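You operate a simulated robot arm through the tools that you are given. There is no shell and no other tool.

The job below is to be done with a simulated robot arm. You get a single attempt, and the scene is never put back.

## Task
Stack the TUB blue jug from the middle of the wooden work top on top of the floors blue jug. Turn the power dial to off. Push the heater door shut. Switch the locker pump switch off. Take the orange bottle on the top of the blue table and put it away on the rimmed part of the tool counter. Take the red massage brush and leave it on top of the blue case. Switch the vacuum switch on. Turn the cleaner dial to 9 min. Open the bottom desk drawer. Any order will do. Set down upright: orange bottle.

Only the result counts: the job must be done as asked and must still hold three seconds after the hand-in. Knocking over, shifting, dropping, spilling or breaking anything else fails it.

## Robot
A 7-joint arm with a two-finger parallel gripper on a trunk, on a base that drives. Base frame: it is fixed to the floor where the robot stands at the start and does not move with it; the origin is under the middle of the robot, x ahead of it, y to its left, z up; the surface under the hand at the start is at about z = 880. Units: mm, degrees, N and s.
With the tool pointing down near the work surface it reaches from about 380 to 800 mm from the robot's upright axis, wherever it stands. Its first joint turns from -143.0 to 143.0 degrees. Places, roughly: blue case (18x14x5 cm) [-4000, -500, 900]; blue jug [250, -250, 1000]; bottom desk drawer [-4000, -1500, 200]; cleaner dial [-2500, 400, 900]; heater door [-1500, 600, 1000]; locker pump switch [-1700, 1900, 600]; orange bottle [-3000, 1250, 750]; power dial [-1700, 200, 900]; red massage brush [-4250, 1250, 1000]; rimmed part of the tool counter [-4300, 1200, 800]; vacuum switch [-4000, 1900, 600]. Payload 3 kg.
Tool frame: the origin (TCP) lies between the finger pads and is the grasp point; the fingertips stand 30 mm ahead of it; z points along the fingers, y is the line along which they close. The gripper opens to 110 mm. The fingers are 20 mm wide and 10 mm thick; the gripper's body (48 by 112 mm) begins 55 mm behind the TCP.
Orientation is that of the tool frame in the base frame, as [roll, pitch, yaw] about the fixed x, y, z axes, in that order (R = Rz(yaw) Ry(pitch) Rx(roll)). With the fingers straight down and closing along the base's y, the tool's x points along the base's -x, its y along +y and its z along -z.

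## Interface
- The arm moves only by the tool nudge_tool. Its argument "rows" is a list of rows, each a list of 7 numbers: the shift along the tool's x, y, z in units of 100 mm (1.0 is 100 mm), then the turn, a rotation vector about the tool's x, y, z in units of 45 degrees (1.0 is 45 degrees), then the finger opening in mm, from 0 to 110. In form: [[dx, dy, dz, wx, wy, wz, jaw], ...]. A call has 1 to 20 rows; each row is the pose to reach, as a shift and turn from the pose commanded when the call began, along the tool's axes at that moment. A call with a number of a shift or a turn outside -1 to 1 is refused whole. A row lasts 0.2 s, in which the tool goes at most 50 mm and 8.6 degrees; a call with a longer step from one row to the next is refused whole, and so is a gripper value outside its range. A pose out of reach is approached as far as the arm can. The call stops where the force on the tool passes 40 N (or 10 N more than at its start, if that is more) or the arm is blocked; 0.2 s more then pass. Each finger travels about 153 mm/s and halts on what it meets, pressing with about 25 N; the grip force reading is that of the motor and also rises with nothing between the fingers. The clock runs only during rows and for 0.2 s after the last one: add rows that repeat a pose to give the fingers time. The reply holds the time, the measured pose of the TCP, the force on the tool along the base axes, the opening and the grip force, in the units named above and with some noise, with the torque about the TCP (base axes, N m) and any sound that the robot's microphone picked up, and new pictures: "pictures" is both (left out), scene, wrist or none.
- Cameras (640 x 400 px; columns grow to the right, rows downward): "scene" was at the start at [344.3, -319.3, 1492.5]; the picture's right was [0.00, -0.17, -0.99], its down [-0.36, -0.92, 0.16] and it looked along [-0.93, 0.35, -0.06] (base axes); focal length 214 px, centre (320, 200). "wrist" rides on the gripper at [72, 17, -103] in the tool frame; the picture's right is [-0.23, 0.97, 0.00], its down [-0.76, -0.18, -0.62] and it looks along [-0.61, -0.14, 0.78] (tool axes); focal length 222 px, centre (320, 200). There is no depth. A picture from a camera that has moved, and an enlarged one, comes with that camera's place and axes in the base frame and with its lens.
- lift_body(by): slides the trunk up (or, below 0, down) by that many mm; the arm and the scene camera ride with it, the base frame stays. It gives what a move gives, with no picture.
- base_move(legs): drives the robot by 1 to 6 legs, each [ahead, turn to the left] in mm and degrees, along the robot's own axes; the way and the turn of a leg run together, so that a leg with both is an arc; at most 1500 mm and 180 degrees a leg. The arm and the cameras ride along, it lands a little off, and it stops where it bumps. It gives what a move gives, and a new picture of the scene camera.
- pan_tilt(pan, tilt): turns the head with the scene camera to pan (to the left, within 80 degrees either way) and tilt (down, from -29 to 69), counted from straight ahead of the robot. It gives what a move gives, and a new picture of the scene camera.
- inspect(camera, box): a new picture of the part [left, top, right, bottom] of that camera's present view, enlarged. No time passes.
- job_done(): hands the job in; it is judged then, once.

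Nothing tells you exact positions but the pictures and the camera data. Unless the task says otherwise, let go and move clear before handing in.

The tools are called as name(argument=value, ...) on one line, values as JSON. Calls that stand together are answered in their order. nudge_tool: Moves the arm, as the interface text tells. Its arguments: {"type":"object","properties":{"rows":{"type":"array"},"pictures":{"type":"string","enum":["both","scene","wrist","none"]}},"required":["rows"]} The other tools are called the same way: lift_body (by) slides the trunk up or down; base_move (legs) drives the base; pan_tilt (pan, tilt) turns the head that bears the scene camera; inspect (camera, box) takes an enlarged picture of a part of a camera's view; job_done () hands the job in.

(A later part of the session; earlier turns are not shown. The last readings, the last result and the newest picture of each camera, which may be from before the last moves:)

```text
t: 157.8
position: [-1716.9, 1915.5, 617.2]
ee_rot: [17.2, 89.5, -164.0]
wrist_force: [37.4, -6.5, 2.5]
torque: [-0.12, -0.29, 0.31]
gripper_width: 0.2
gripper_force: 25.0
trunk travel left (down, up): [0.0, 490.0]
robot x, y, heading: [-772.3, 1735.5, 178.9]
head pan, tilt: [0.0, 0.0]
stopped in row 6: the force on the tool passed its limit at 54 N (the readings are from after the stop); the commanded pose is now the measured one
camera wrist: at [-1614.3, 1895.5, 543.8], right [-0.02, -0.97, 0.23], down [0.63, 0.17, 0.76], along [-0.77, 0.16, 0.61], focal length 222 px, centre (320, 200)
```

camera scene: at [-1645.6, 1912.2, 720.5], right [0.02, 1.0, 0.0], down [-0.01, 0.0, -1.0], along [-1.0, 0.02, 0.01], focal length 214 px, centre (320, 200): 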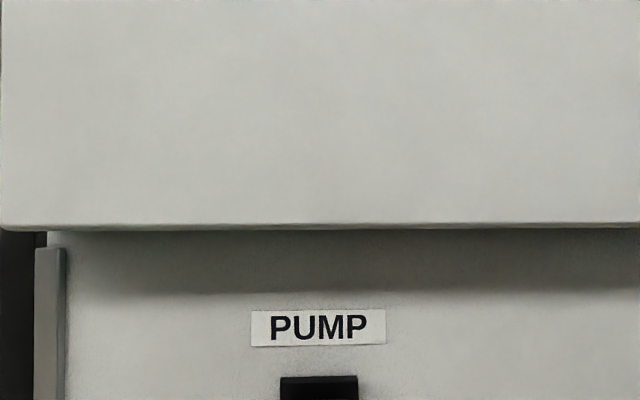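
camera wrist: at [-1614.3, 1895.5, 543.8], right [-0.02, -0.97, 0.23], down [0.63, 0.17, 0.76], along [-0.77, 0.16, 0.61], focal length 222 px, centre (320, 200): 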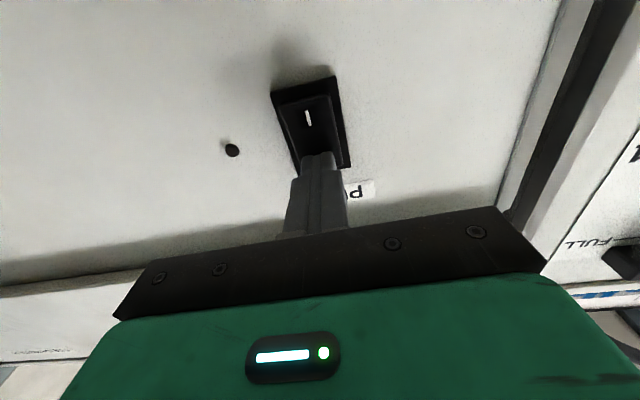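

The "I" half has now popped out, so the rocker flipped. Backing off to confirm.

nudge_tool(rows=[[0, 0, -0.2, 0, 0, 0, 0], [0, 0, -0.5, 0, 0, 0, 0], [0, 0, -0.8, 0, 0, 0, 0], [0, 0, -1.0, 0, 0, 0, 0], [0, 0, -1.0, 0, 0, 0, 0]], pictures="none")

inspect(camera="scene", box=[240, 260, 400, 400])

inspect(camera="wrist", box=[240, 0, 400, 100])

```text
t: 159.0
position: [-1616.7, 1916.2, 613.9]
ee_rot: [24.5, 89.5, -156.7]
wrist_force: [0.7, -0.1, 0.1]
torque: [0.0, -0.04, 0.01]
gripper_width: 0.1
gripper_force: 25.0
trunk travel left (down, up): [0.0, 490.0]
robot x, y, heading: [-776.6, 1733.9, 179.0]
head pan, tilt: [0.0, 0.0]
```

```text
2.86 times, centred on (320, 330) of scene
camera zoom: at [-1577.4, 1913.1, 723.6], right [0.02, 1.0, 0.0], down [-0.01, 0.0, -1.0], along [-1.0, 0.02, 0.01], focal length 613 px, centre (320, -171)
```

zoom: 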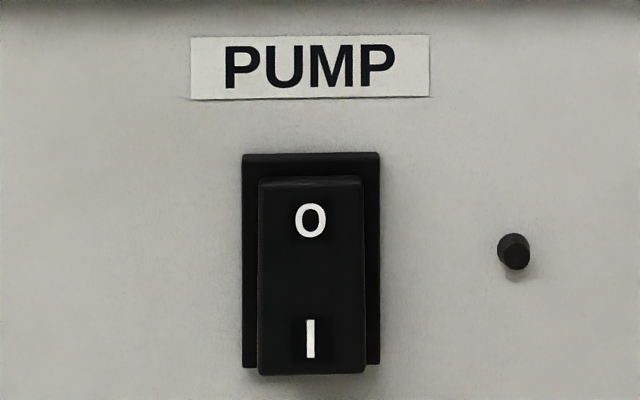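

```text
4.00 times, centred on (320, 50) of wrist
camera zoom: at [-1514.1, 1895.3, 540.2], right [-0.02, -0.97, 0.23], down [0.63, 0.17, 0.76], along [-0.77, 0.16, 0.61], focal length 888 px, centre (320, 800)
```

zoom: 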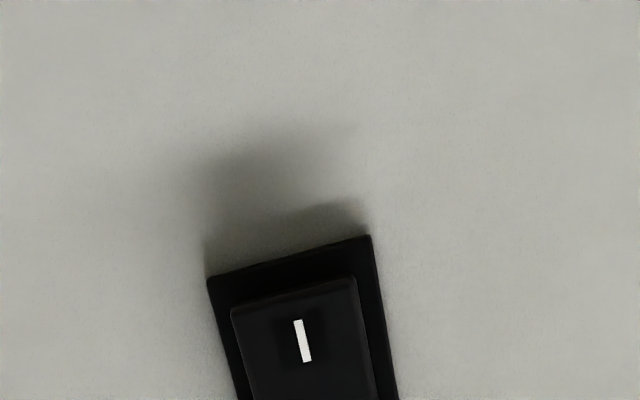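

The pump rocker is now on O. The remaining tasks are inside the van. I'll drive back along the van side to the open doorway.

base_move(legs=[[-130, 0], [0, 45], [0, 45]])

pan_tilt(pan=-20, tilt=5)

```text
t: 163.4
position: [-1225.9, 1096.0, 614.0]
ee_rot: [33.7, 89.6, -87.7]
wrist_force: [-0.8, 0.7, -0.2]
torque: [0.02, -0.04, 0.08]
gripper_width: 0.0
gripper_force: 25.5
trunk travel left (down, up): [0.0, 490.0]
robot x, y, heading: [-686.9, 1761.9, -119.4]
head pan, tilt: [0.0, 0.0]
stopped in leg 3: the robot was blocked; the commanded pose is now the measured one
camera scene: at [-1206.5, 1128.9, 723.8], right [-0.85, 0.52, 0.0], down [0.0, -0.01, -1.0], along [-0.52, -0.85, 0.01], focal length 214 px, centre (320, 200)
```

scene: 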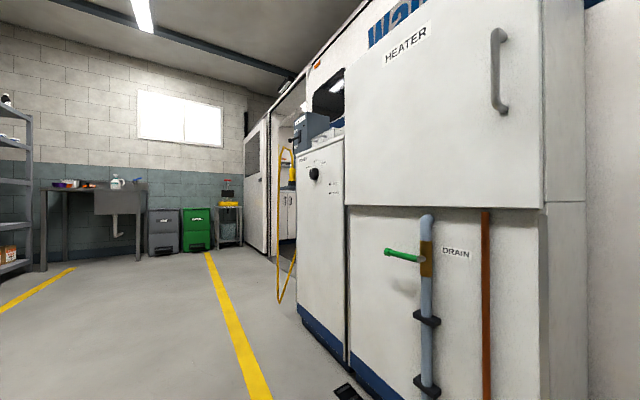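

```text
t: 164.2
position: [-1226.6, 1094.9, 615.0]
ee_rot: [22.7, 89.7, -98.7]
wrist_force: [0.0, 0.8, -0.1]
torque: [0.0, -0.01, -0.02]
gripper_width: 0.1
gripper_force: 25.1
trunk travel left (down, up): [0.0, 490.0]
robot x, y, heading: [-686.0, 1756.7, -119.6]
head pan, tilt: [-20.0, 5.0]
camera scene: at [-1230.9, 1148.0, 716.1], right [-0.62, 0.78, 0.0], down [0.07, 0.05, -1.0], along [-0.78, -0.62, -0.08], focal length 214 px, centre (320, 200)
```

scene: 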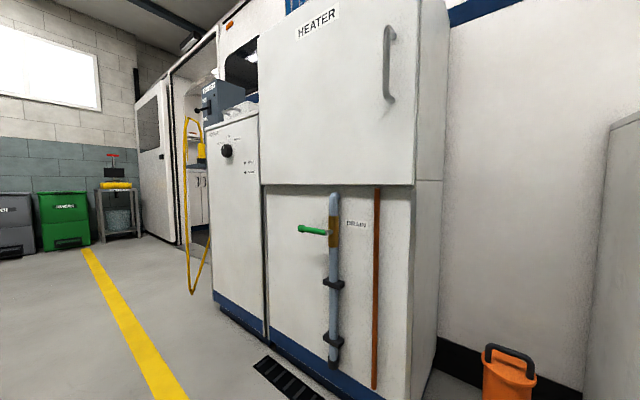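

base_move(legs=[[0, 29.5]])

lift_body(by=300)

pan_tilt(pan=0, tilt=5)

```text
t: 166.1
position: [-825.5, 914.6, 614.4]
ee_rot: [22.3, 89.5, -69.6]
wrist_force: [0.1, 0.1, -0.8]
torque: [0.01, 0.01, 0.03]
gripper_width: 0.0
gripper_force: 24.6
trunk travel left (down, up): [0.0, 490.0]
robot x, y, heading: [-715.5, 1757.9, -90.4]
head pan, tilt: [-20.0, 5.0]
camera scene: at [-857.7, 959.2, 716.2], right [-0.93, 0.37, -0.01], down [0.03, 0.07, -1.0], along [-0.37, -0.93, -0.08], focal length 214 px, centre (320, 200)
```

scene: 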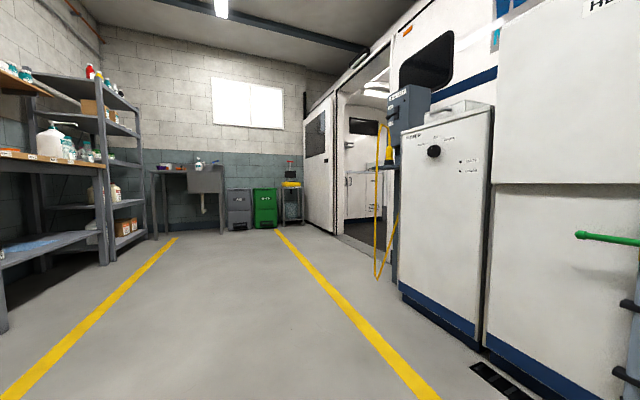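

```text
t: 169.1
position: [-826.3, 914.8, 916.2]
ee_rot: [21.2, 89.6, -70.4]
wrist_force: [-0.4, 0.2, 0.6]
torque: [0.03, 0.01, -0.04]
gripper_width: 0.1
gripper_force: 24.4
trunk travel left (down, up): [-300.0, 190.0]
robot x, y, heading: [-714.6, 1760.6, -90.3]
head pan, tilt: [-20.0, 5.0]
```

```text
t: 169.9
position: [-826.7, 915.2, 915.4]
ee_rot: [21.3, 89.5, -70.5]
wrist_force: [-1.0, -0.1, -0.4]
torque: [-0.01, -0.02, 0.01]
gripper_width: 0.0
gripper_force: 24.7
trunk travel left (down, up): [-300.0, 190.0]
robot x, y, heading: [-715.1, 1760.1, -90.2]
head pan, tilt: [0.0, 5.0]
camera scene: at [-826.6, 952.7, 1017.0], right [-1.0, 0.03, 0.0], down [0.01, 0.08, -1.0], along [-0.03, -1.0, -0.08], focal length 214 px, centre (320, 200)
```

scene: 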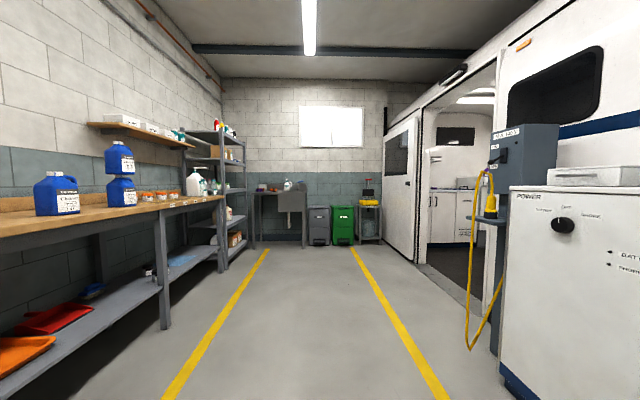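

The jug stack still stands fine. Let me zoom in on the doorway.

inspect(camera="scene", box=[370, 60, 530, 320])

base_move(legs=[[1200, 0]])

base_move(legs=[[900, 0]])

```text
1.54 times, centred on (450, 190) of scene
camera zoom: at [-826.6, 952.7, 1017.0], right [-1.0, 0.03, 0.0], down [0.01, 0.08, -1.0], along [-0.03, -1.0, -0.08], focal length 330 px, centre (120, 215)
```

zoom: 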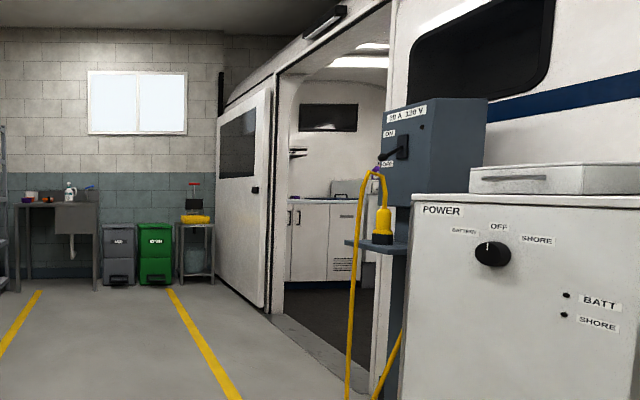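

```text
t: 176.0
position: [-795.8, -288.5, 916.0]
ee_rot: [21.4, 89.5, -68.9]
wrist_force: [0.1, -0.3, 0.4]
torque: [-0.01, -0.02, 0.01]
gripper_width: 0.1
gripper_force: 24.9
trunk travel left (down, up): [-300.0, 190.0]
robot x, y, heading: [-706.8, 555.9, -89.0]
head pan, tilt: [0.0, 5.0]
camera scene: at [-796.9, -251.0, 1017.1], right [-1.0, 0.0, 0.0], down [0.0, 0.08, -1.0], along [0.0, -1.0, -0.08], focal length 214 px, centre (320, 200)
```

scene: 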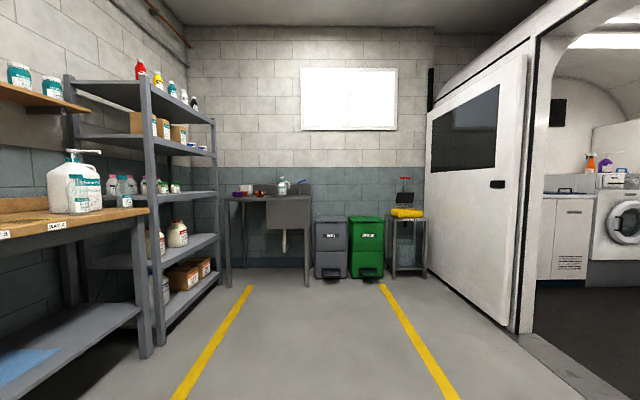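

```text
t: 180.7
position: [-819.5, -1177.0, 916.4]
ee_rot: [22.0, 89.5, -70.2]
wrist_force: [0.3, -0.3, 0.3]
torque: [0.0, 0.03, -0.01]
gripper_width: 0.0
gripper_force: 25.3
trunk travel left (down, up): [-300.0, 190.0]
robot x, y, heading: [-699.9, -337.4, -90.8]
head pan, tilt: [0.0, 5.0]
camera scene: at [-820.4, -1138.9, 1017.5], right [-1.0, 0.04, 0.0], down [0.01, 0.08, -1.0], along [-0.04, -1.0, -0.08], focal length 214 px, centre (320, 200)
```

scene: 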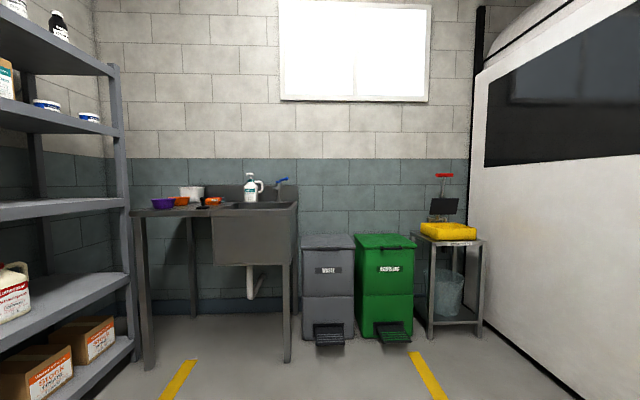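

The doorway spans roughly y −650…−1650 in the van wall at x≈−2130. I'll drive to its centre line and face it.

base_move(legs=[[800, 0], [0, -30], [0, -30], [0, -29]])

```text
t: 189.3
position: [-1574.9, -1162.4, 916.9]
ee_rot: [19.1, 89.5, -154.9]
wrist_force: [-0.6, 0.5, -0.8]
torque: [-0.02, 0.01, 0.05]
gripper_width: 0.1
gripper_force: 24.9
trunk travel left (down, up): [-300.0, 190.0]
robot x, y, heading: [-708.8, -1230.0, -174.6]
head pan, tilt: [0.0, 5.0]
stopped in leg 4: the robot was blocked; the commanded pose is now the measured one
camera scene: at [-1536.8, -1159.0, 1019.1], right [-0.11, 0.99, 0.0], down [0.08, 0.01, -1.0], along [-0.99, -0.11, -0.08], focal length 214 px, centre (320, 200)
```

scene: 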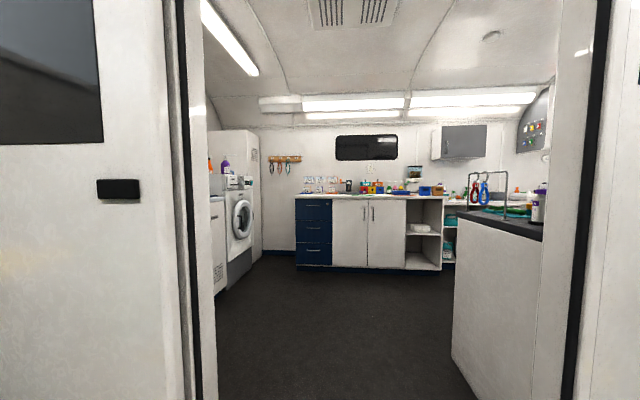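

inspect(camera="scene", box=[190, 100, 350, 300])

inspect(camera="scene", box=[290, 150, 470, 280])

inspect(camera="scene", box=[420, 80, 600, 240])

```text
2.00 times, centred on (270, 200) of scene
camera zoom: at [-1536.8, -1159.0, 1019.1], right [-0.11, 0.99, 0.0], down [0.08, 0.01, -1.0], along [-0.99, -0.11, -0.08], focal length 429 px, centre (420, 200)
```

zoom: 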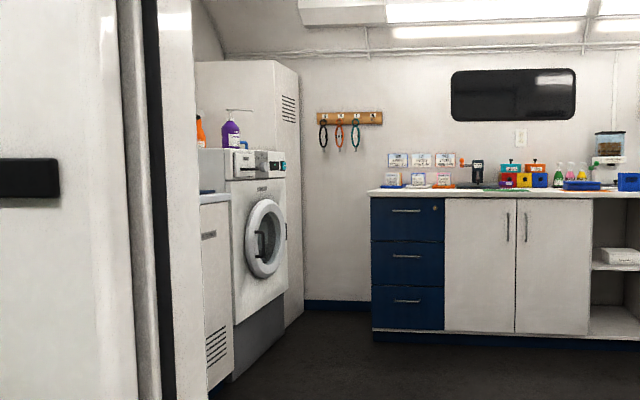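

```text
3.08 times, centred on (380, 215) of scene
camera zoom: at [-1536.8, -1159.0, 1019.1], right [-0.11, 0.99, 0.0], down [0.08, 0.01, -1.0], along [-0.99, -0.11, -0.08], focal length 660 px, centre (135, 154)
```

zoom: 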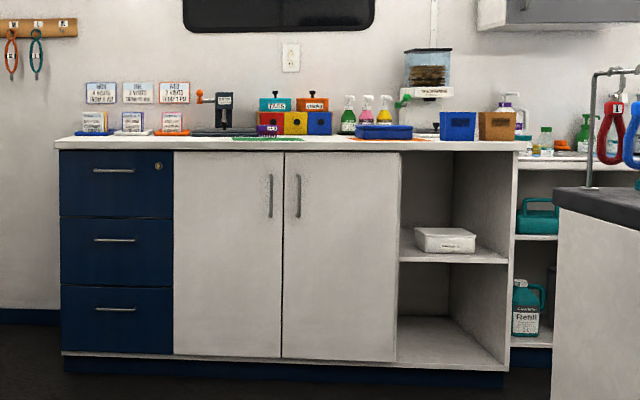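

```text
2.50 times, centred on (510, 160) of scene
camera zoom: at [-1536.8, -1159.0, 1019.1], right [-0.11, 0.99, 0.0], down [0.08, 0.01, -1.0], along [-0.99, -0.11, -0.08], focal length 536 px, centre (-155, 300)
```

zoom: 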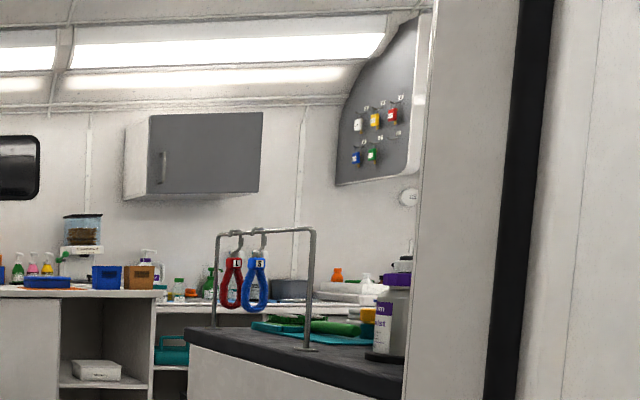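

pan_tilt(pan=0, tilt=40)

```text
t: 190.3
position: [-1574.9, -1160.8, 916.2]
ee_rot: [17.5, 89.5, -156.4]
wrist_force: [0.0, -0.6, -0.6]
torque: [0.0, 0.01, -0.02]
gripper_width: 0.1
gripper_force: 24.6
trunk travel left (down, up): [-300.0, 190.0]
robot x, y, heading: [-713.4, -1226.1, -174.7]
head pan, tilt: [0.0, 40.0]
camera scene: at [-1530.5, -1159.1, 963.1], right [-0.11, 0.99, 0.0], down [0.63, 0.07, -0.77], along [-0.77, -0.08, -0.64], focal length 214 px, centre (320, 200)
```

scene: 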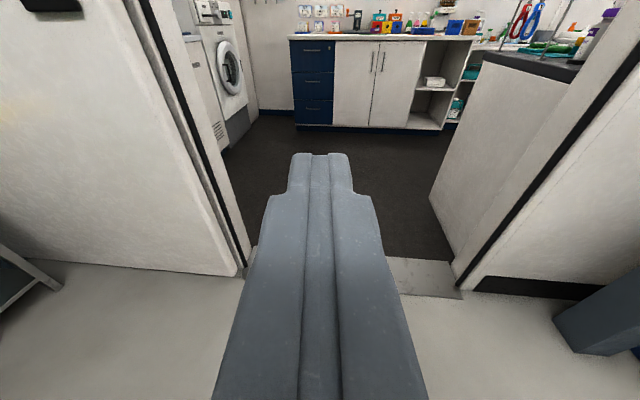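

The doorway is about 1 m wide with a low sill. I'll aim at its centre and drive in partway.

base_move(legs=[[0, -12], [900, 0]])

pan_tilt(pan=0, tilt=10)

```text
t: 195.7
position: [-2407.5, -887.1, 917.2]
ee_rot: [17.8, 89.6, -167.9]
wrist_force: [-0.6, 0.1, -0.3]
torque: [0.02, -0.02, -0.03]
gripper_width: 0.0
gripper_force: 24.3
trunk travel left (down, up): [-300.0, 190.0]
robot x, y, heading: [-1575.6, -1126.1, 173.1]
head pan, tilt: [0.0, 40.0]
camera scene: at [-2363.2, -893.1, 963.0], right [0.1, 1.0, 0.0], down [0.63, -0.06, -0.77], along [-0.77, 0.07, -0.64], focal length 214 px, centre (320, 200)
```

scene: 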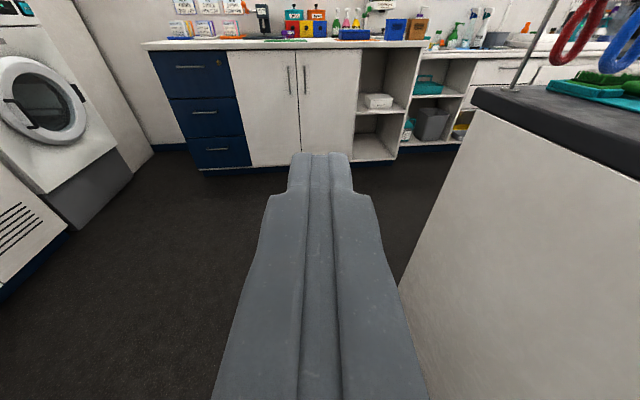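

```text
t: 196.7
position: [-2408.1, -886.0, 917.6]
ee_rot: [17.5, 89.6, -168.2]
wrist_force: [-0.5, 0.5, 0.7]
torque: [0.0, 0.01, -0.01]
gripper_width: 0.0
gripper_force: 25.0
trunk travel left (down, up): [-300.0, 190.0]
robot x, y, heading: [-1574.0, -1127.2, 173.3]
head pan, tilt: [0.0, 10.0]
camera scene: at [-2370.9, -892.2, 1011.2], right [0.1, 1.0, 0.0], down [0.17, -0.02, -0.99], along [-0.98, 0.1, -0.17], focal length 214 px, centre (320, 200)
```

scene: 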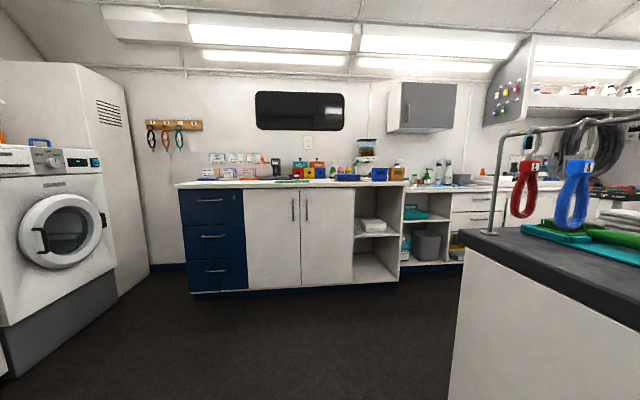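

pan_tilt(pan=-60, tilt=10)

inspect(camera="scene", box=[160, 60, 480, 260])

```text
t: 197.9
position: [-2407.1, -888.2, 917.7]
ee_rot: [17.3, 89.6, -168.4]
wrist_force: [0.0, 0.1, -0.3]
torque: [-0.02, -0.01, 0.01]
gripper_width: 0.1
gripper_force: 25.1
trunk travel left (down, up): [-300.0, 190.0]
robot x, y, heading: [-1576.8, -1128.2, 173.3]
head pan, tilt: [-60.0, 10.0]
camera scene: at [-2316.7, -816.7, 1010.7], right [0.91, 0.41, -0.01], down [0.06, -0.16, -0.99], along [-0.41, 0.9, -0.17], focal length 214 px, centre (320, 200)
```

scene: 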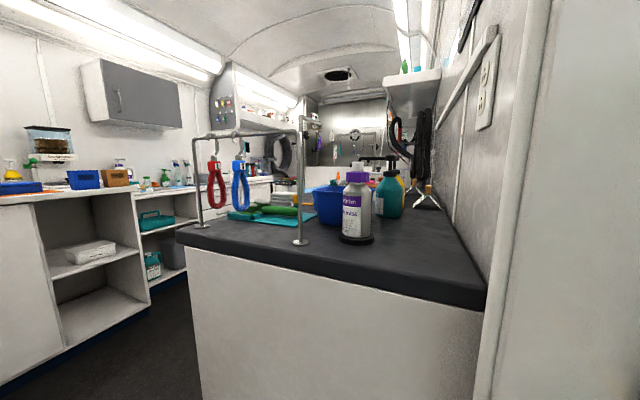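

```text
2.00 times, centred on (320, 160) of scene
camera zoom: at [-2316.7, -816.7, 1010.7], right [0.91, 0.41, -0.01], down [0.06, -0.16, -0.99], along [-0.41, 0.9, -0.17], focal length 429 px, centre (320, 280)
```

zoom: 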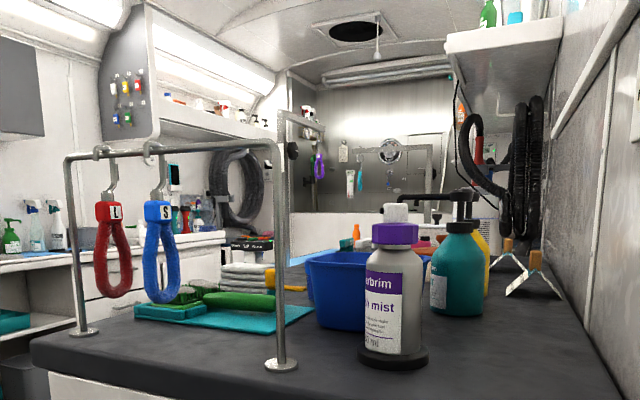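

I'm looking into the van: desk with drawers and the blue case on the far wall, a dark counter along the near wall, and the grooming area further right. I'll fold the hand back and up into a compact pose before driving deeper.

lift_body(by=190)

nudge_tool(rows=[[-0.2, 0, -0.25, 0, 0, 0, 60], [-0.4, 0, -0.5, 0, 0, 0, 60], [-0.6, 0, -0.75, 0, 0, 0, 60], [-0.8, 0, -1.0, 0, 0, 0, 60], [-1.0, 0, -1.0, 0, 0, 0, 60], [-1.0, 0, -1.0, 0, 0, 0, 60]], pictures="none")

nudge_tool(rows=[[-0.2, 0, -0.25, 0, 0, 0, 60], [-0.4, 0, -0.5, 0, 0, 0, 60], [-0.6, 0, -0.75, 0, 0, 0, 60], [-0.8, 0, -1.0, 0, 0, 0, 60], [-1.0, 0, -1.0, 0, 0, 0, 60], [-1.0, 0, -1.0, 0, 0, 0, 60]], pictures="none")

nudge_tool(rows=[[-0.2, 0, -0.25, 0, 0, 0, 60], [-0.4, 0, -0.5, 0, 0, 0, 60], [-0.6, 0, -0.75, 0, 0, 0, 60], [-0.8, 0, -1.0, 0, 0, 0, 60], [-1.0, 0, -1.0, 0, 0, 0, 60], [-1.0, 0, -1.0, 0, 0, 0, 60]], pictures="none")

```text
t: 200.0
position: [-2407.0, -887.3, 1107.1]
ee_rot: [18.2, 89.6, -167.6]
wrist_force: [0.2, 0.6, -0.1]
torque: [0.0, -0.01, 0.02]
gripper_width: 0.0
gripper_force: 24.5
trunk travel left (down, up): [-490.0, 0.0]
robot x, y, heading: [-1572.6, -1131.6, 173.4]
head pan, tilt: [-60.0, 10.0]
```

```text
t: 201.4
position: [-2359.8, -844.3, 1197.9]
ee_rot: [27.7, 89.5, -157.8]
wrist_force: [0.8, -0.2, -0.2]
torque: [0.0, -0.01, 0.01]
gripper_width: 59.9
gripper_force: 0.0
out of reach, approached as far as the arm can: row 2, 3, 4, 5, 6
trunk travel left (down, up): [-490.0, 0.0]
robot x, y, heading: [-1573.3, -1129.5, 173.2]
head pan, tilt: [-60.0, 10.0]
```

```text
t: 202.8
position: [-2306.3, -797.7, 1292.8]
ee_rot: [29.2, 89.6, -156.0]
wrist_force: [0.9, 0.4, 0.8]
torque: [0.02, 0.0, -0.01]
gripper_width: 60.1
gripper_force: 0.0
out of reach, approached as far as the arm can: row 1, 2, 3, 4, 5, 6
trunk travel left (down, up): [-490.0, 0.0]
robot x, y, heading: [-1574.9, -1128.8, 173.5]
head pan, tilt: [-60.0, 10.0]
```

```text
t: 204.4
position: [-2165.4, -738.8, 1420.5]
ee_rot: [62.4, 67.4, -132.2]
wrist_force: [-1.7, -0.8, 0.8]
torque: [0.03, 0.0, -0.04]
gripper_width: 60.1
gripper_force: 0.2
out of reach, approached as far as the arm can: row 1, 2, 3, 4, 5
trunk travel left (down, up): [-490.0, 0.0]
robot x, y, heading: [-1573.2, -1127.6, 173.8]
head pan, tilt: [-60.0, 10.0]
stopped in row 6: the arm was blocked; the commanded pose is now the measured one
```

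pan_tilt(pan=0, tilt=0)

```text
t: 205.7
position: [-2165.0, -735.9, 1421.8]
ee_rot: [62.0, 67.3, -132.5]
wrist_force: [0.7, -0.1, 0.2]
torque: [0.0, -0.02, 0.02]
gripper_width: 60.1
gripper_force: 0.0
trunk travel left (down, up): [-490.0, 0.0]
robot x, y, heading: [-1573.7, -1133.2, 173.5]
head pan, tilt: [0.0, 0.0]
camera scene: at [-2099.0, -717.9, 1515.4], right [0.21, 0.92, -0.34], down [-0.26, -0.28, -0.92], along [-0.94, 0.28, 0.18], focal length 214 px, centre (320, 200)
```

scene: 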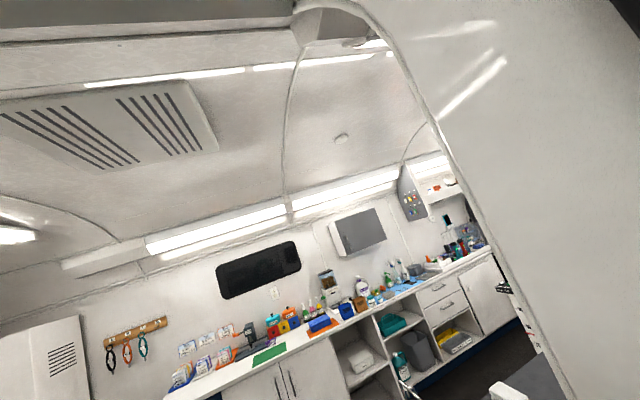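

I'm close to the door jamb, so I'll back out into free space and fold the hand into the tool-down travel pose there.

base_move(legs=[[-600, 0]])

nudge_tool(rows=[[0, 0, 0, 0.013, 0.15, -0.033, 60], [0, 0, 0, 0.026, 0.3, -0.066, 60], [0, 0, 0, 0.04, 0.45, -0.1, 60], [0, 0, 0, 0.053, 0.6, -0.131, 60], [0, 0, 0, 0.066, 0.744, -0.163, 60], [0, 0, 0, 0.066, 0.744, -0.163, 60]], pictures="none")

nudge_tool(rows=[[0, 0, 0, 0.013, 0.15, -0.033, 60], [0, 0, 0, 0.026, 0.3, -0.066, 60], [0, 0, 0, 0.04, 0.45, -0.1, 60], [0, 0, 0, 0.053, 0.6, -0.131, 60], [0, 0, 0, 0.066, 0.744, -0.163, 60], [0, 0, 0, 0.066, 0.744, -0.163, 60]], pictures="none")

nudge_tool(rows=[[0, 0, 0, 0.013, 0.15, -0.033, 60], [0, 0, 0, 0.026, 0.3, -0.066, 60], [0, 0, 0, 0.04, 0.45, -0.1, 60], [0, 0, 0, 0.053, 0.6, -0.131, 60], [0, 0, 0, 0.066, 0.744, -0.163, 60], [0, 0, 0, 0.066, 0.744, -0.163, 60]])

```text
t: 209.3
position: [-1536.1, -810.4, 1422.2]
ee_rot: [62.1, 67.3, -132.5]
wrist_force: [0.4, 0.2, 0.5]
torque: [0.02, 0.02, 0.02]
gripper_width: 60.2
gripper_force: 0.0
trunk travel left (down, up): [-490.0, 0.0]
robot x, y, heading: [-947.5, -1197.0, 173.5]
head pan, tilt: [0.0, 0.0]
camera scene: at [-1470.4, -791.0, 1515.5], right [0.2, 0.92, -0.34], down [-0.26, -0.28, -0.92], along [-0.94, 0.28, 0.18], focal length 214 px, centre (320, 200)
```

scene: 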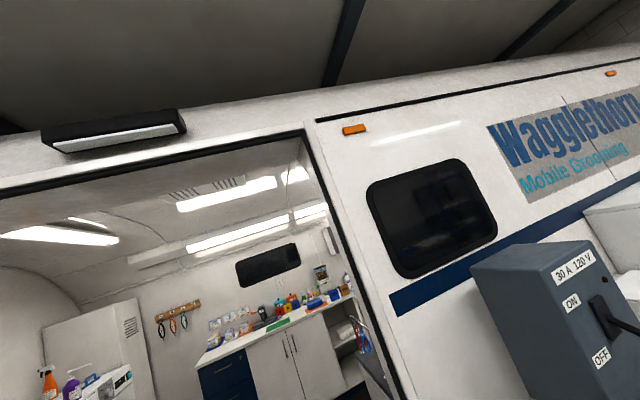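

```text
t: 210.7
position: [-1536.1, -809.4, 1421.8]
ee_rot: [150.9, 64.0, -41.4]
wrist_force: [0.2, -0.2, 0.2]
torque: [-0.03, 0.01, -0.01]
gripper_width: 60.1
gripper_force: 0.1
trunk travel left (down, up): [-490.0, 0.0]
robot x, y, heading: [-945.2, -1199.5, 173.4]
head pan, tilt: [0.0, 0.0]
```

```text
t: 212.1
position: [-1535.3, -809.4, 1420.6]
ee_rot: [174.1, 33.5, -15.9]
wrist_force: [-0.1, 0.0, 0.0]
torque: [0.02, 0.0, -0.02]
gripper_width: 60.1
gripper_force: 0.1
trunk travel left (down, up): [-490.0, 0.0]
robot x, y, heading: [-943.4, -1203.3, 173.2]
head pan, tilt: [0.0, 0.0]
```

```text
t: 213.5
position: [-1523.8, -820.9, 1393.8]
ee_rot: [179.3, 7.0, -7.9]
wrist_force: [-0.5, 1.2, 0.3]
torque: [0.0, -0.03, 0.01]
gripper_width: 59.8
gripper_force: 0.1
out of reach, approached as far as the arm can: row 4, 5, 6
trunk travel left (down, up): [-490.0, 0.0]
robot x, y, heading: [-946.6, -1196.5, 173.7]
head pan, tilt: [0.0, 0.0]
camera scene: at [-1628.8, -807.1, 1447.2], right [0.13, 0.99, -0.01], down [0.98, -0.13, -0.12], along [-0.12, 0.0, -0.99], focal length 214 px, centre (320, 200)
camera wrist: at [-1442.2, -847.7, 1487.4], right [-0.35, -0.93, 0.04], down [-0.65, 0.28, 0.71], along [-0.67, 0.23, -0.7], focal length 222 px, centre (320, 200)
```

scene: 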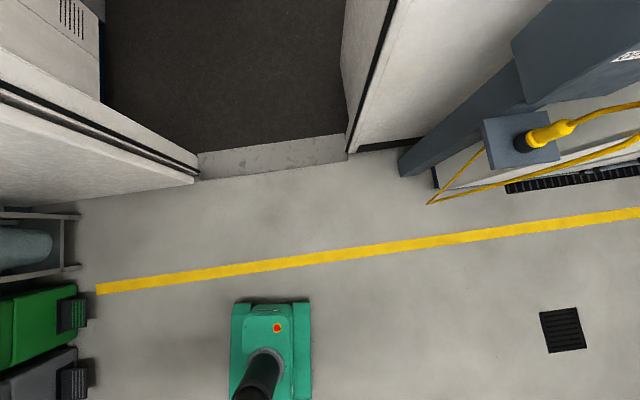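
wrist: 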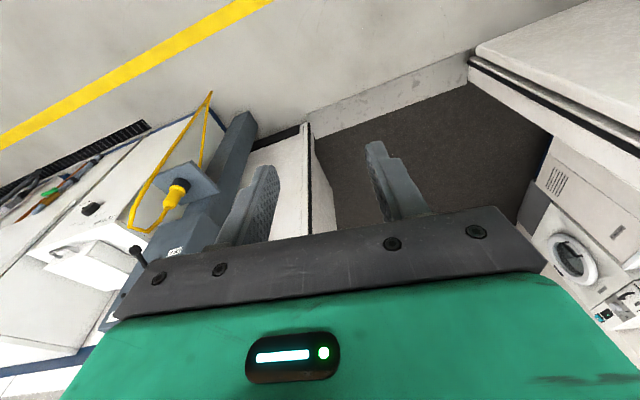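

The hand now points down. I'll pull it closer to the robot to be compact, then re-enter the van.

nudge_tool(rows=[[0.2, 0.1, 0, 0, 0.03, 0, 60], [0.4, 0.2, 0, 0, 0.06, 0, 60], [0.6, 0.3, 0, 0, 0.09, 0, 60], [0.8, 0.4, 0, 0, 0.12, 0, 60], [1.0, 0.5, 0, 0, 0.15, 0, 60], [1.0, 0.5, 0, 0, 0.15, 0, 60]], pictures="none")

nudge_tool(rows=[[0.2, 0.1, 0, 0, 0, 0, 60], [0.4, 0.2, 0, 0, 0, 0, 60], [0.6, 0.3, 0, 0, 0, 0, 60], [0.8, 0.4, 0, 0, 0, 0, 60], [1.0, 0.5, 0, 0, 0, 0, 60], [1.0, 0.5, 0, 0, 0, 0, 60]], pictures="none")

pan_tilt(pan=0, tilt=-29)

```text
t: 214.9
position: [-1431.1, -883.2, 1382.5]
ee_rot: [179.3, 0.3, -7.7]
wrist_force: [0.0, 0.0, -0.2]
torque: [0.02, 0.02, -0.02]
gripper_width: 60.2
gripper_force: 0.2
trunk travel left (down, up): [-490.0, 0.0]
robot x, y, heading: [-943.0, -1197.2, 173.6]
head pan, tilt: [0.0, 0.0]
```

```text
t: 216.3
position: [-1337.7, -950.1, 1383.7]
ee_rot: [179.1, 0.3, -7.7]
wrist_force: [0.2, -0.3, 0.3]
torque: [-0.01, 0.02, 0.04]
gripper_width: 59.9
gripper_force: 0.0
trunk travel left (down, up): [-490.0, 0.0]
robot x, y, heading: [-946.2, -1198.1, 173.5]
head pan, tilt: [0.0, 0.0]
```

```text
t: 217.2
position: [-1339.6, -948.4, 1384.3]
ee_rot: [179.1, 0.3, -7.8]
wrist_force: [-0.1, 0.1, 0.7]
torque: [0.0, 0.01, -0.01]
gripper_width: 59.9
gripper_force: 0.1
trunk travel left (down, up): [-490.0, 0.0]
robot x, y, heading: [-944.5, -1202.4, 173.6]
head pan, tilt: [0.0, -28.6]
camera scene: at [-1487.5, -929.3, 1448.1], right [0.13, 0.99, -0.01], down [0.87, -0.12, -0.48], along [-0.48, 0.05, -0.88], focal length 214 px, centre (320, 200)
```

scene: 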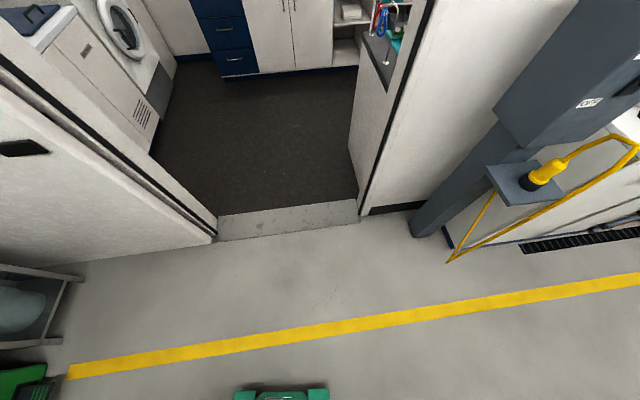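

base_move(legs=[[1250, 0], [0, 6.4], [300, 0]])

```text
t: 225.8
position: [-2909.7, -797.8, 1383.9]
ee_rot: [179.2, 0.3, -3.6]
wrist_force: [0.5, -1.9, 0.8]
torque: [0.02, -0.01, 0.02]
gripper_width: 60.0
gripper_force: 0.0
trunk travel left (down, up): [-490.0, 0.0]
robot x, y, heading: [-2499.2, -1019.1, 177.6]
head pan, tilt: [0.0, -28.6]
camera scene: at [-3061.0, -788.9, 1447.9], right [0.06, 1.0, -0.01], down [0.87, -0.06, -0.48], along [-0.48, 0.02, -0.88], focal length 214 px, centre (320, 200)
```

scene: 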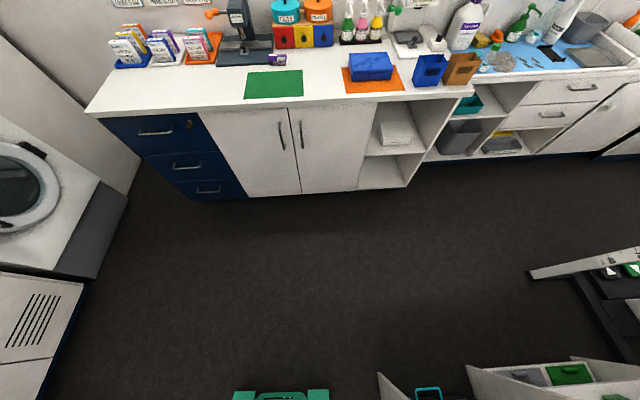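

I'm inside the van. The blue case sits at about (-4012,-514,900) and the bottom drawer's handle at about (-3830,-1497,250). I'll position in front of the drawers first.

base_move(legs=[[0, 25], [0, 25.5], [840, 0], [0, -24], [0, -24.5]])

```text
t: 235.4
position: [-3491.1, -1410.0, 1383.2]
ee_rot: [179.3, 0.3, -3.8]
wrist_force: [0.2, 0.1, -0.1]
torque: [0.03, -0.03, -0.01]
gripper_width: 59.7
gripper_force: 0.1
trunk travel left (down, up): [-490.0, 0.0]
robot x, y, heading: [-3084.1, -1667.4, 178.0]
head pan, tilt: [0.0, -28.6]
camera scene: at [-3643.2, -1400.1, 1447.6], right [0.07, 1.0, -0.01], down [0.87, -0.07, -0.48], along [-0.48, 0.02, -0.88], focal length 214 px, centre (320, 200)
```

scene: 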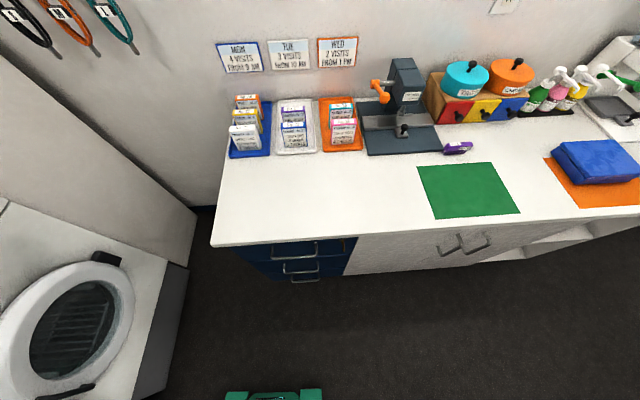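

Handle of the bottom drawer resolves to about (-3824,-1497,251). I'll back up a bit, lower the trunk, and extend the arm before turning the hand forward.

base_move(legs=[[-300, 0]])

nudge_tool(rows=[[-0.4, 0, 0, 0, 0, 0, 60], [-0.8, 0, 0, 0, 0, 0, 60], [-1.0, 0, 0, 0, 0, 0, 60], [-1.0, 0, 0, 0, 0, 0, 60]], pictures="none")

lift_body(by=-400)

nudge_tool(rows=[[-0.4, 0, 0, 0, 0, 0, 60], [-0.8, 0, 0, 0, 0, 0, 60], [-1.0, 0, 0, 0, 0, 0, 60], [-1.0, 0, 0, 0, 0, 0, 60]], pictures="none")

```text
t: 237.5
position: [-3187.0, -1417.3, 1385.2]
ee_rot: [179.1, 0.2, -4.4]
wrist_force: [-0.2, -0.2, -0.2]
torque: [0.01, -0.01, 0.01]
gripper_width: 60.1
gripper_force: 0.0
trunk travel left (down, up): [-490.0, 0.0]
robot x, y, heading: [-2782.4, -1680.5, 176.9]
head pan, tilt: [0.0, -28.6]
camera scene: at [-3337.7, -1407.8, 1449.1], right [0.08, 1.0, -0.01], down [0.87, -0.07, -0.48], along [-0.48, 0.03, -0.87], focal length 214 px, centre (320, 200)
```

scene: 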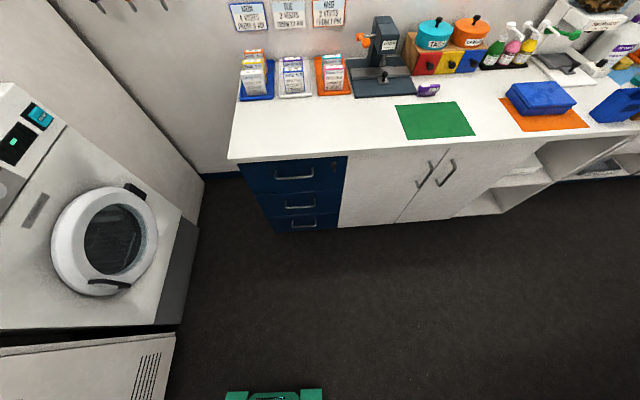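

```text
t: 238.5
position: [-3288.6, -1412.6, 1384.2]
ee_rot: [179.2, 0.3, -4.3]
wrist_force: [0.4, -0.7, 0.2]
torque: [-0.02, -0.05, 0.0]
gripper_width: 60.0
gripper_force: 0.0
trunk travel left (down, up): [-490.0, 0.0]
robot x, y, heading: [-2781.2, -1680.0, 177.3]
head pan, tilt: [0.0, -28.6]
```

```text
t: 242.3
position: [-3287.1, -1412.6, 984.2]
ee_rot: [179.2, 0.3, -4.3]
wrist_force: [-0.3, 0.6, -0.5]
torque: [0.01, 0.01, 0.01]
gripper_width: 60.0
gripper_force: 0.0
trunk travel left (down, up): [-90.0, 400.0]
robot x, y, heading: [-2785.4, -1679.4, 177.3]
head pan, tilt: [0.0, -28.6]
```

```text
t: 243.3
position: [-3387.4, -1405.7, 981.8]
ee_rot: [179.2, 0.4, -4.5]
wrist_force: [0.4, -1.4, 0.8]
torque: [0.01, -0.01, 0.02]
gripper_width: 60.2
gripper_force: 0.1
trunk travel left (down, up): [-90.0, 400.0]
robot x, y, heading: [-2780.6, -1678.9, 177.3]
head pan, tilt: [0.0, -28.6]
```

nudge_tool(rows=[[0, 0.1, 0, -0.1, -0.1, 0.1, 60], [0, 0.2, 0, -0.2, -0.2, 0.2, 60], [0, 0.3, 0, -0.3, -0.3, 0.3, 60], [0, 0.45, 0, -0.4, -0.4, 0.4, 60], [0, 0.6, 0, -0.5, -0.5, 0.5, 60], [0, 0.75, 0, -0.6, -0.6, 0.6, 60], [0, 0.85, 0, -0.7, -0.7, 0.7, 60], [0, 0.85, 0, -0.77, -0.77, 0.77, 60]], pictures="none")

nudge_tool(rows=[[0, 0, 0, -0.1, -0.1, 0.1, 60], [0, 0, 0, -0.2, -0.2, 0.2, 60], [0, 0, 0, -0.3, -0.3, 0.3, 60], [0, 0, 0, -0.4, -0.4, 0.4, 60], [0, 0, 0, -0.5, -0.5, 0.5, 60], [0, 0, 0, -0.6, -0.6, 0.6, 60], [0, 0, 0, -0.7, -0.7, 0.7, 60], [0, 0, 0, -0.77, -0.77, 0.77, 60], [0, 0, 0, -0.77, -0.77, 0.77, 60]])

```text
t: 245.1
position: [-3394.2, -1489.7, 985.1]
ee_rot: [134.1, 19.1, -49.6]
wrist_force: [-0.2, 0.7, 0.1]
torque: [-0.02, -0.03, -0.02]
gripper_width: 59.9
gripper_force: 0.1
trunk travel left (down, up): [-90.0, 400.0]
robot x, y, heading: [-2780.3, -1680.2, 177.3]
head pan, tilt: [0.0, -28.6]
```

```text
t: 247.1
position: [-3392.4, -1489.6, 987.9]
ee_rot: [89.6, -0.9, -94.4]
wrist_force: [0.8, -0.5, -0.7]
torque: [-0.02, 0.02, 0.01]
gripper_width: 60.1
gripper_force: 0.0
trunk travel left (down, up): [-90.0, 400.0]
robot x, y, heading: [-2782.6, -1677.6, 177.1]
head pan, tilt: [0.0, -28.6]
camera scene: at [-3319.9, -1345.8, 984.0], right [-0.01, -0.01, -1.0], down [-0.55, -0.84, 0.02], along [-0.84, 0.55, 0.0], focal length 214 px, centre (320, 200)
camera wrist: at [-3295.0, -1569.4, 1003.3], right [0.03, 0.24, 0.97], down [0.68, 0.71, -0.19], along [-0.73, 0.66, -0.14], focal length 222 px, centre (320, 200)
```

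scene: 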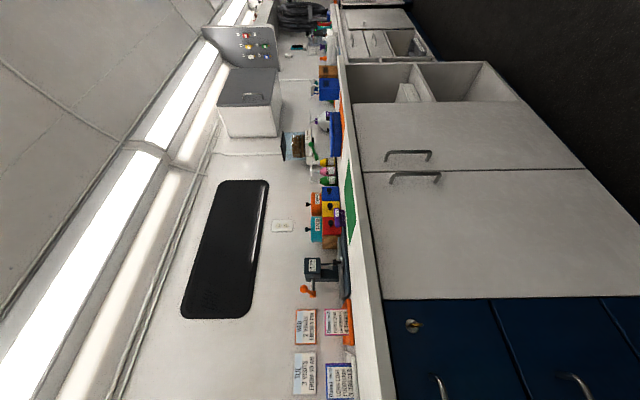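
wrist: 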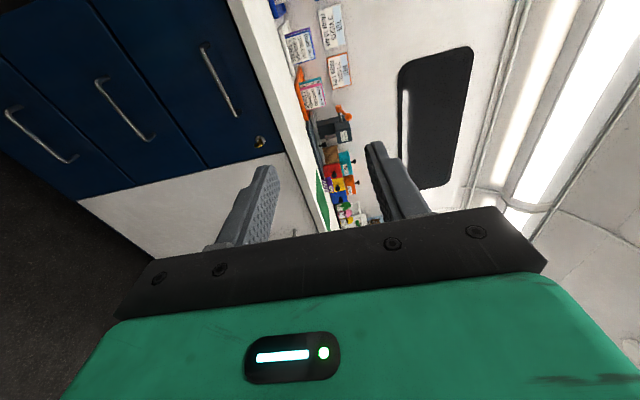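

The hand now points at the drawers with vertical jaws. Lowering toward the bottom handle.

lift_body(by=-90)

nudge_tool(rows=[[0, -0.4, 0, 0, 0.05, 0, 60], [0, -0.8, 0, 0, 0.098, 0, 60], [0, -1.0, 0, 0, 0.098, 0, 60], [0, -1.0, 0, 0, 0.098, 0, 60]], pictures="none")

nudge_tool(rows=[[0, -0.4, 0, 0, 0, 0, 60], [0, -0.8, 0, 0, 0, 0, 60], [0, -1.0, 0, 0, 0, 0, 60], [0, -1.0, 0, 0, 0, 0, 60]], pictures="none")

nudge_tool(rows=[[0, -0.4, 0, 0, 0, 0, 60], [0, -0.8, 0, 0, 0, 0, 60], [0, -1.0, 0, 0, 0, 0, 60], [0, -1.0, 0, 0, 0, 0, 60]], pictures="none")

nudge_tool(rows=[[0, -0.4, 0, 0, 0, 0, 60], [0, -0.8, 0, 0, 0, 0, 60], [0, -1.0, 0, 0, 0, 0, 60], [0, -1.0, 0, 0, 0, 0, 60]], pictures="none")

nudge_tool(rows=[[0, -0.4, 0, 0, 0, 0, 60], [0, -0.8, 0, 0, 0, 0, 60], [0, -1.0, 0, 0, 0, 0, 60], [0, -1.0, 0, 0, 0, 0, 60]])

```text
t: 248.4
position: [-3393.5, -1489.7, 896.9]
ee_rot: [89.7, -0.7, -94.3]
wrist_force: [0.2, 0.4, -0.6]
torque: [-0.02, 0.01, 0.01]
gripper_width: 60.1
gripper_force: 0.2
trunk travel left (down, up): [0.0, 490.0]
robot x, y, heading: [-2780.4, -1683.6, 177.3]
head pan, tilt: [0.0, -28.6]
```

```text
t: 249.4
position: [-3393.9, -1490.9, 798.7]
ee_rot: [89.6, -0.7, -90.0]
wrist_force: [0.6, -0.1, -0.1]
torque: [0.01, -0.01, 0.02]
gripper_width: 60.1
gripper_force: 0.0
trunk travel left (down, up): [0.0, 490.0]
robot x, y, heading: [-2777.6, -1681.0, 177.3]
head pan, tilt: [0.0, -28.6]
```

```text
t: 250.4
position: [-3396.3, -1490.0, 698.5]
ee_rot: [89.6, -0.7, -89.9]
wrist_force: [0.3, 0.9, -0.3]
torque: [0.0, 0.02, -0.01]
gripper_width: 60.2
gripper_force: 0.0
trunk travel left (down, up): [0.0, 490.0]
robot x, y, heading: [-2784.8, -1681.4, 177.2]
head pan, tilt: [0.0, -28.6]
```

```text
t: 251.4
position: [-3396.4, -1491.2, 595.0]
ee_rot: [89.7, -0.8, -90.0]
wrist_force: [0.8, -0.9, -0.4]
torque: [0.0, -0.01, -0.01]
gripper_width: 59.9
gripper_force: 0.1
trunk travel left (down, up): [0.0, 490.0]
robot x, y, heading: [-2782.5, -1680.2, 177.3]
head pan, tilt: [0.0, -28.6]
```

```text
t: 252.4
position: [-3395.1, -1494.7, 497.3]
ee_rot: [89.7, -0.8, -90.0]
wrist_force: [0.7, 0.3, 0.0]
torque: [0.01, -0.03, 0.0]
gripper_width: 60.2
gripper_force: 0.0
trunk travel left (down, up): [0.0, 490.0]
robot x, y, heading: [-2784.0, -1678.7, 177.5]
head pan, tilt: [0.0, -28.6]
```

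```text
t: 253.4
position: [-3396.9, -1495.3, 396.8]
ee_rot: [89.6, -0.8, -90.0]
wrist_force: [0.0, 0.4, -0.6]
torque: [-0.03, 0.01, 0.0]
gripper_width: 60.1
gripper_force: 0.0
trunk travel left (down, up): [0.0, 490.0]
robot x, y, heading: [-2780.5, -1681.5, 177.3]
head pan, tilt: [0.0, -28.6]
camera scene: at [-3334.8, -1347.0, 394.2], right [-0.01, -0.01, -1.0], down [-0.48, -0.88, 0.02], along [-0.88, 0.48, 0.0], focal length 214 px, centre (320, 200)
camera wrist: at [-3292.5, -1568.2, 413.2], right [0.01, 0.24, 0.97], down [0.62, 0.76, -0.19], along [-0.78, 0.6, -0.14], focal length 222 px, centre (320, 200)
```

scene: 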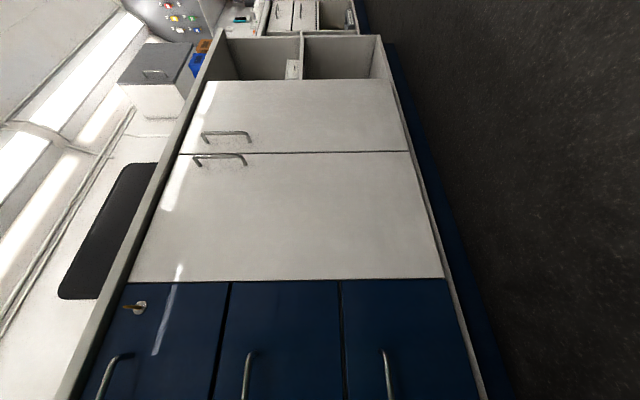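
wrist: 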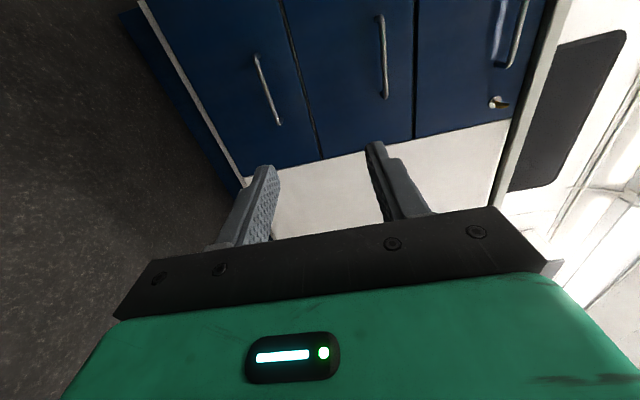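

nudge_tool(rows=[[0, -0.3, 0.3, 0, 0, 0, 60], [0, -0.6, 0.6, 0, 0, 0, 60], [0, -0.9, 0.9, 0, 0, 0, 60], [0, -1.0, 1.0, 0, 0, 0, 60], [0, -1.0, 1.0, 0, 0, 0, 60]], pictures="none")

nudge_tool(rows=[[0, 0, 0.3, 0, 0, 0, 60], [0, 0, 0.6, 0, 0, 0, 60], [0, 0, 0.9, 0, 0, 0, 60], [0, 0, 1.0, 0, 0, 0, 60], [0, 0, 1.0, 0, 0, 0, 60]])

```text
t: 254.6
position: [-3496.0, -1496.7, 297.1]
ee_rot: [89.6, -0.9, -90.0]
wrist_force: [0.7, -0.5, -0.6]
torque: [-0.01, -0.01, -0.01]
gripper_width: 60.4
gripper_force: 0.0
trunk travel left (down, up): [0.0, 490.0]
robot x, y, heading: [-2779.1, -1681.9, 177.3]
head pan, tilt: [0.0, -28.6]
```

```text
t: 255.8
position: [-3561.1, -1497.3, 325.5]
ee_rot: [89.6, -0.7, -90.1]
wrist_force: [0.2, 0.3, -0.4]
torque: [-0.02, 0.02, -0.01]
gripper_width: 59.8
gripper_force: 0.2
out of reach, approached as far as the arm can: row 1, 2, 3, 4, 5
trunk travel left (down, up): [0.0, 490.0]
robot x, y, heading: [-2781.4, -1679.6, 177.4]
head pan, tilt: [0.0, -28.6]
camera scene: at [-3499.8, -1349.4, 322.7], right [-0.01, -0.01, -1.0], down [-0.48, -0.88, 0.01], along [-0.88, 0.48, 0.0], focal length 214 px, centre (320, 200)
camera wrist: at [-3457.4, -1570.6, 341.7], right [0.01, 0.24, 0.97], down [0.62, 0.76, -0.19], along [-0.78, 0.6, -0.14], focal length 222 px, centre (320, 200)
```

scene: 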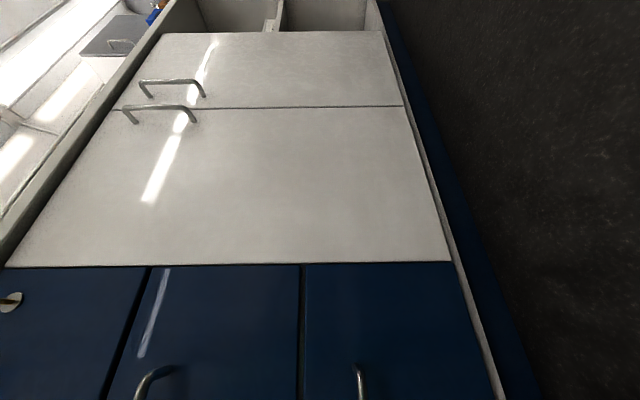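
wrist: 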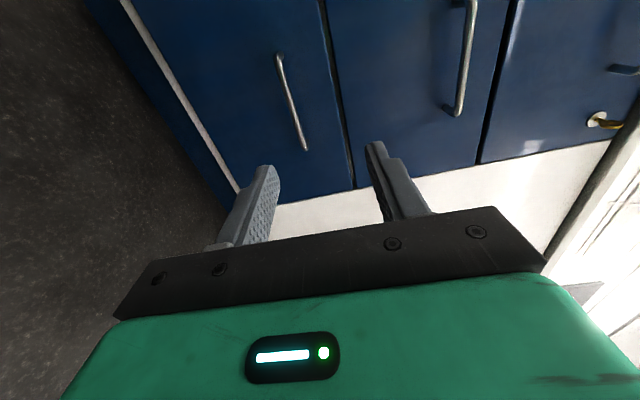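

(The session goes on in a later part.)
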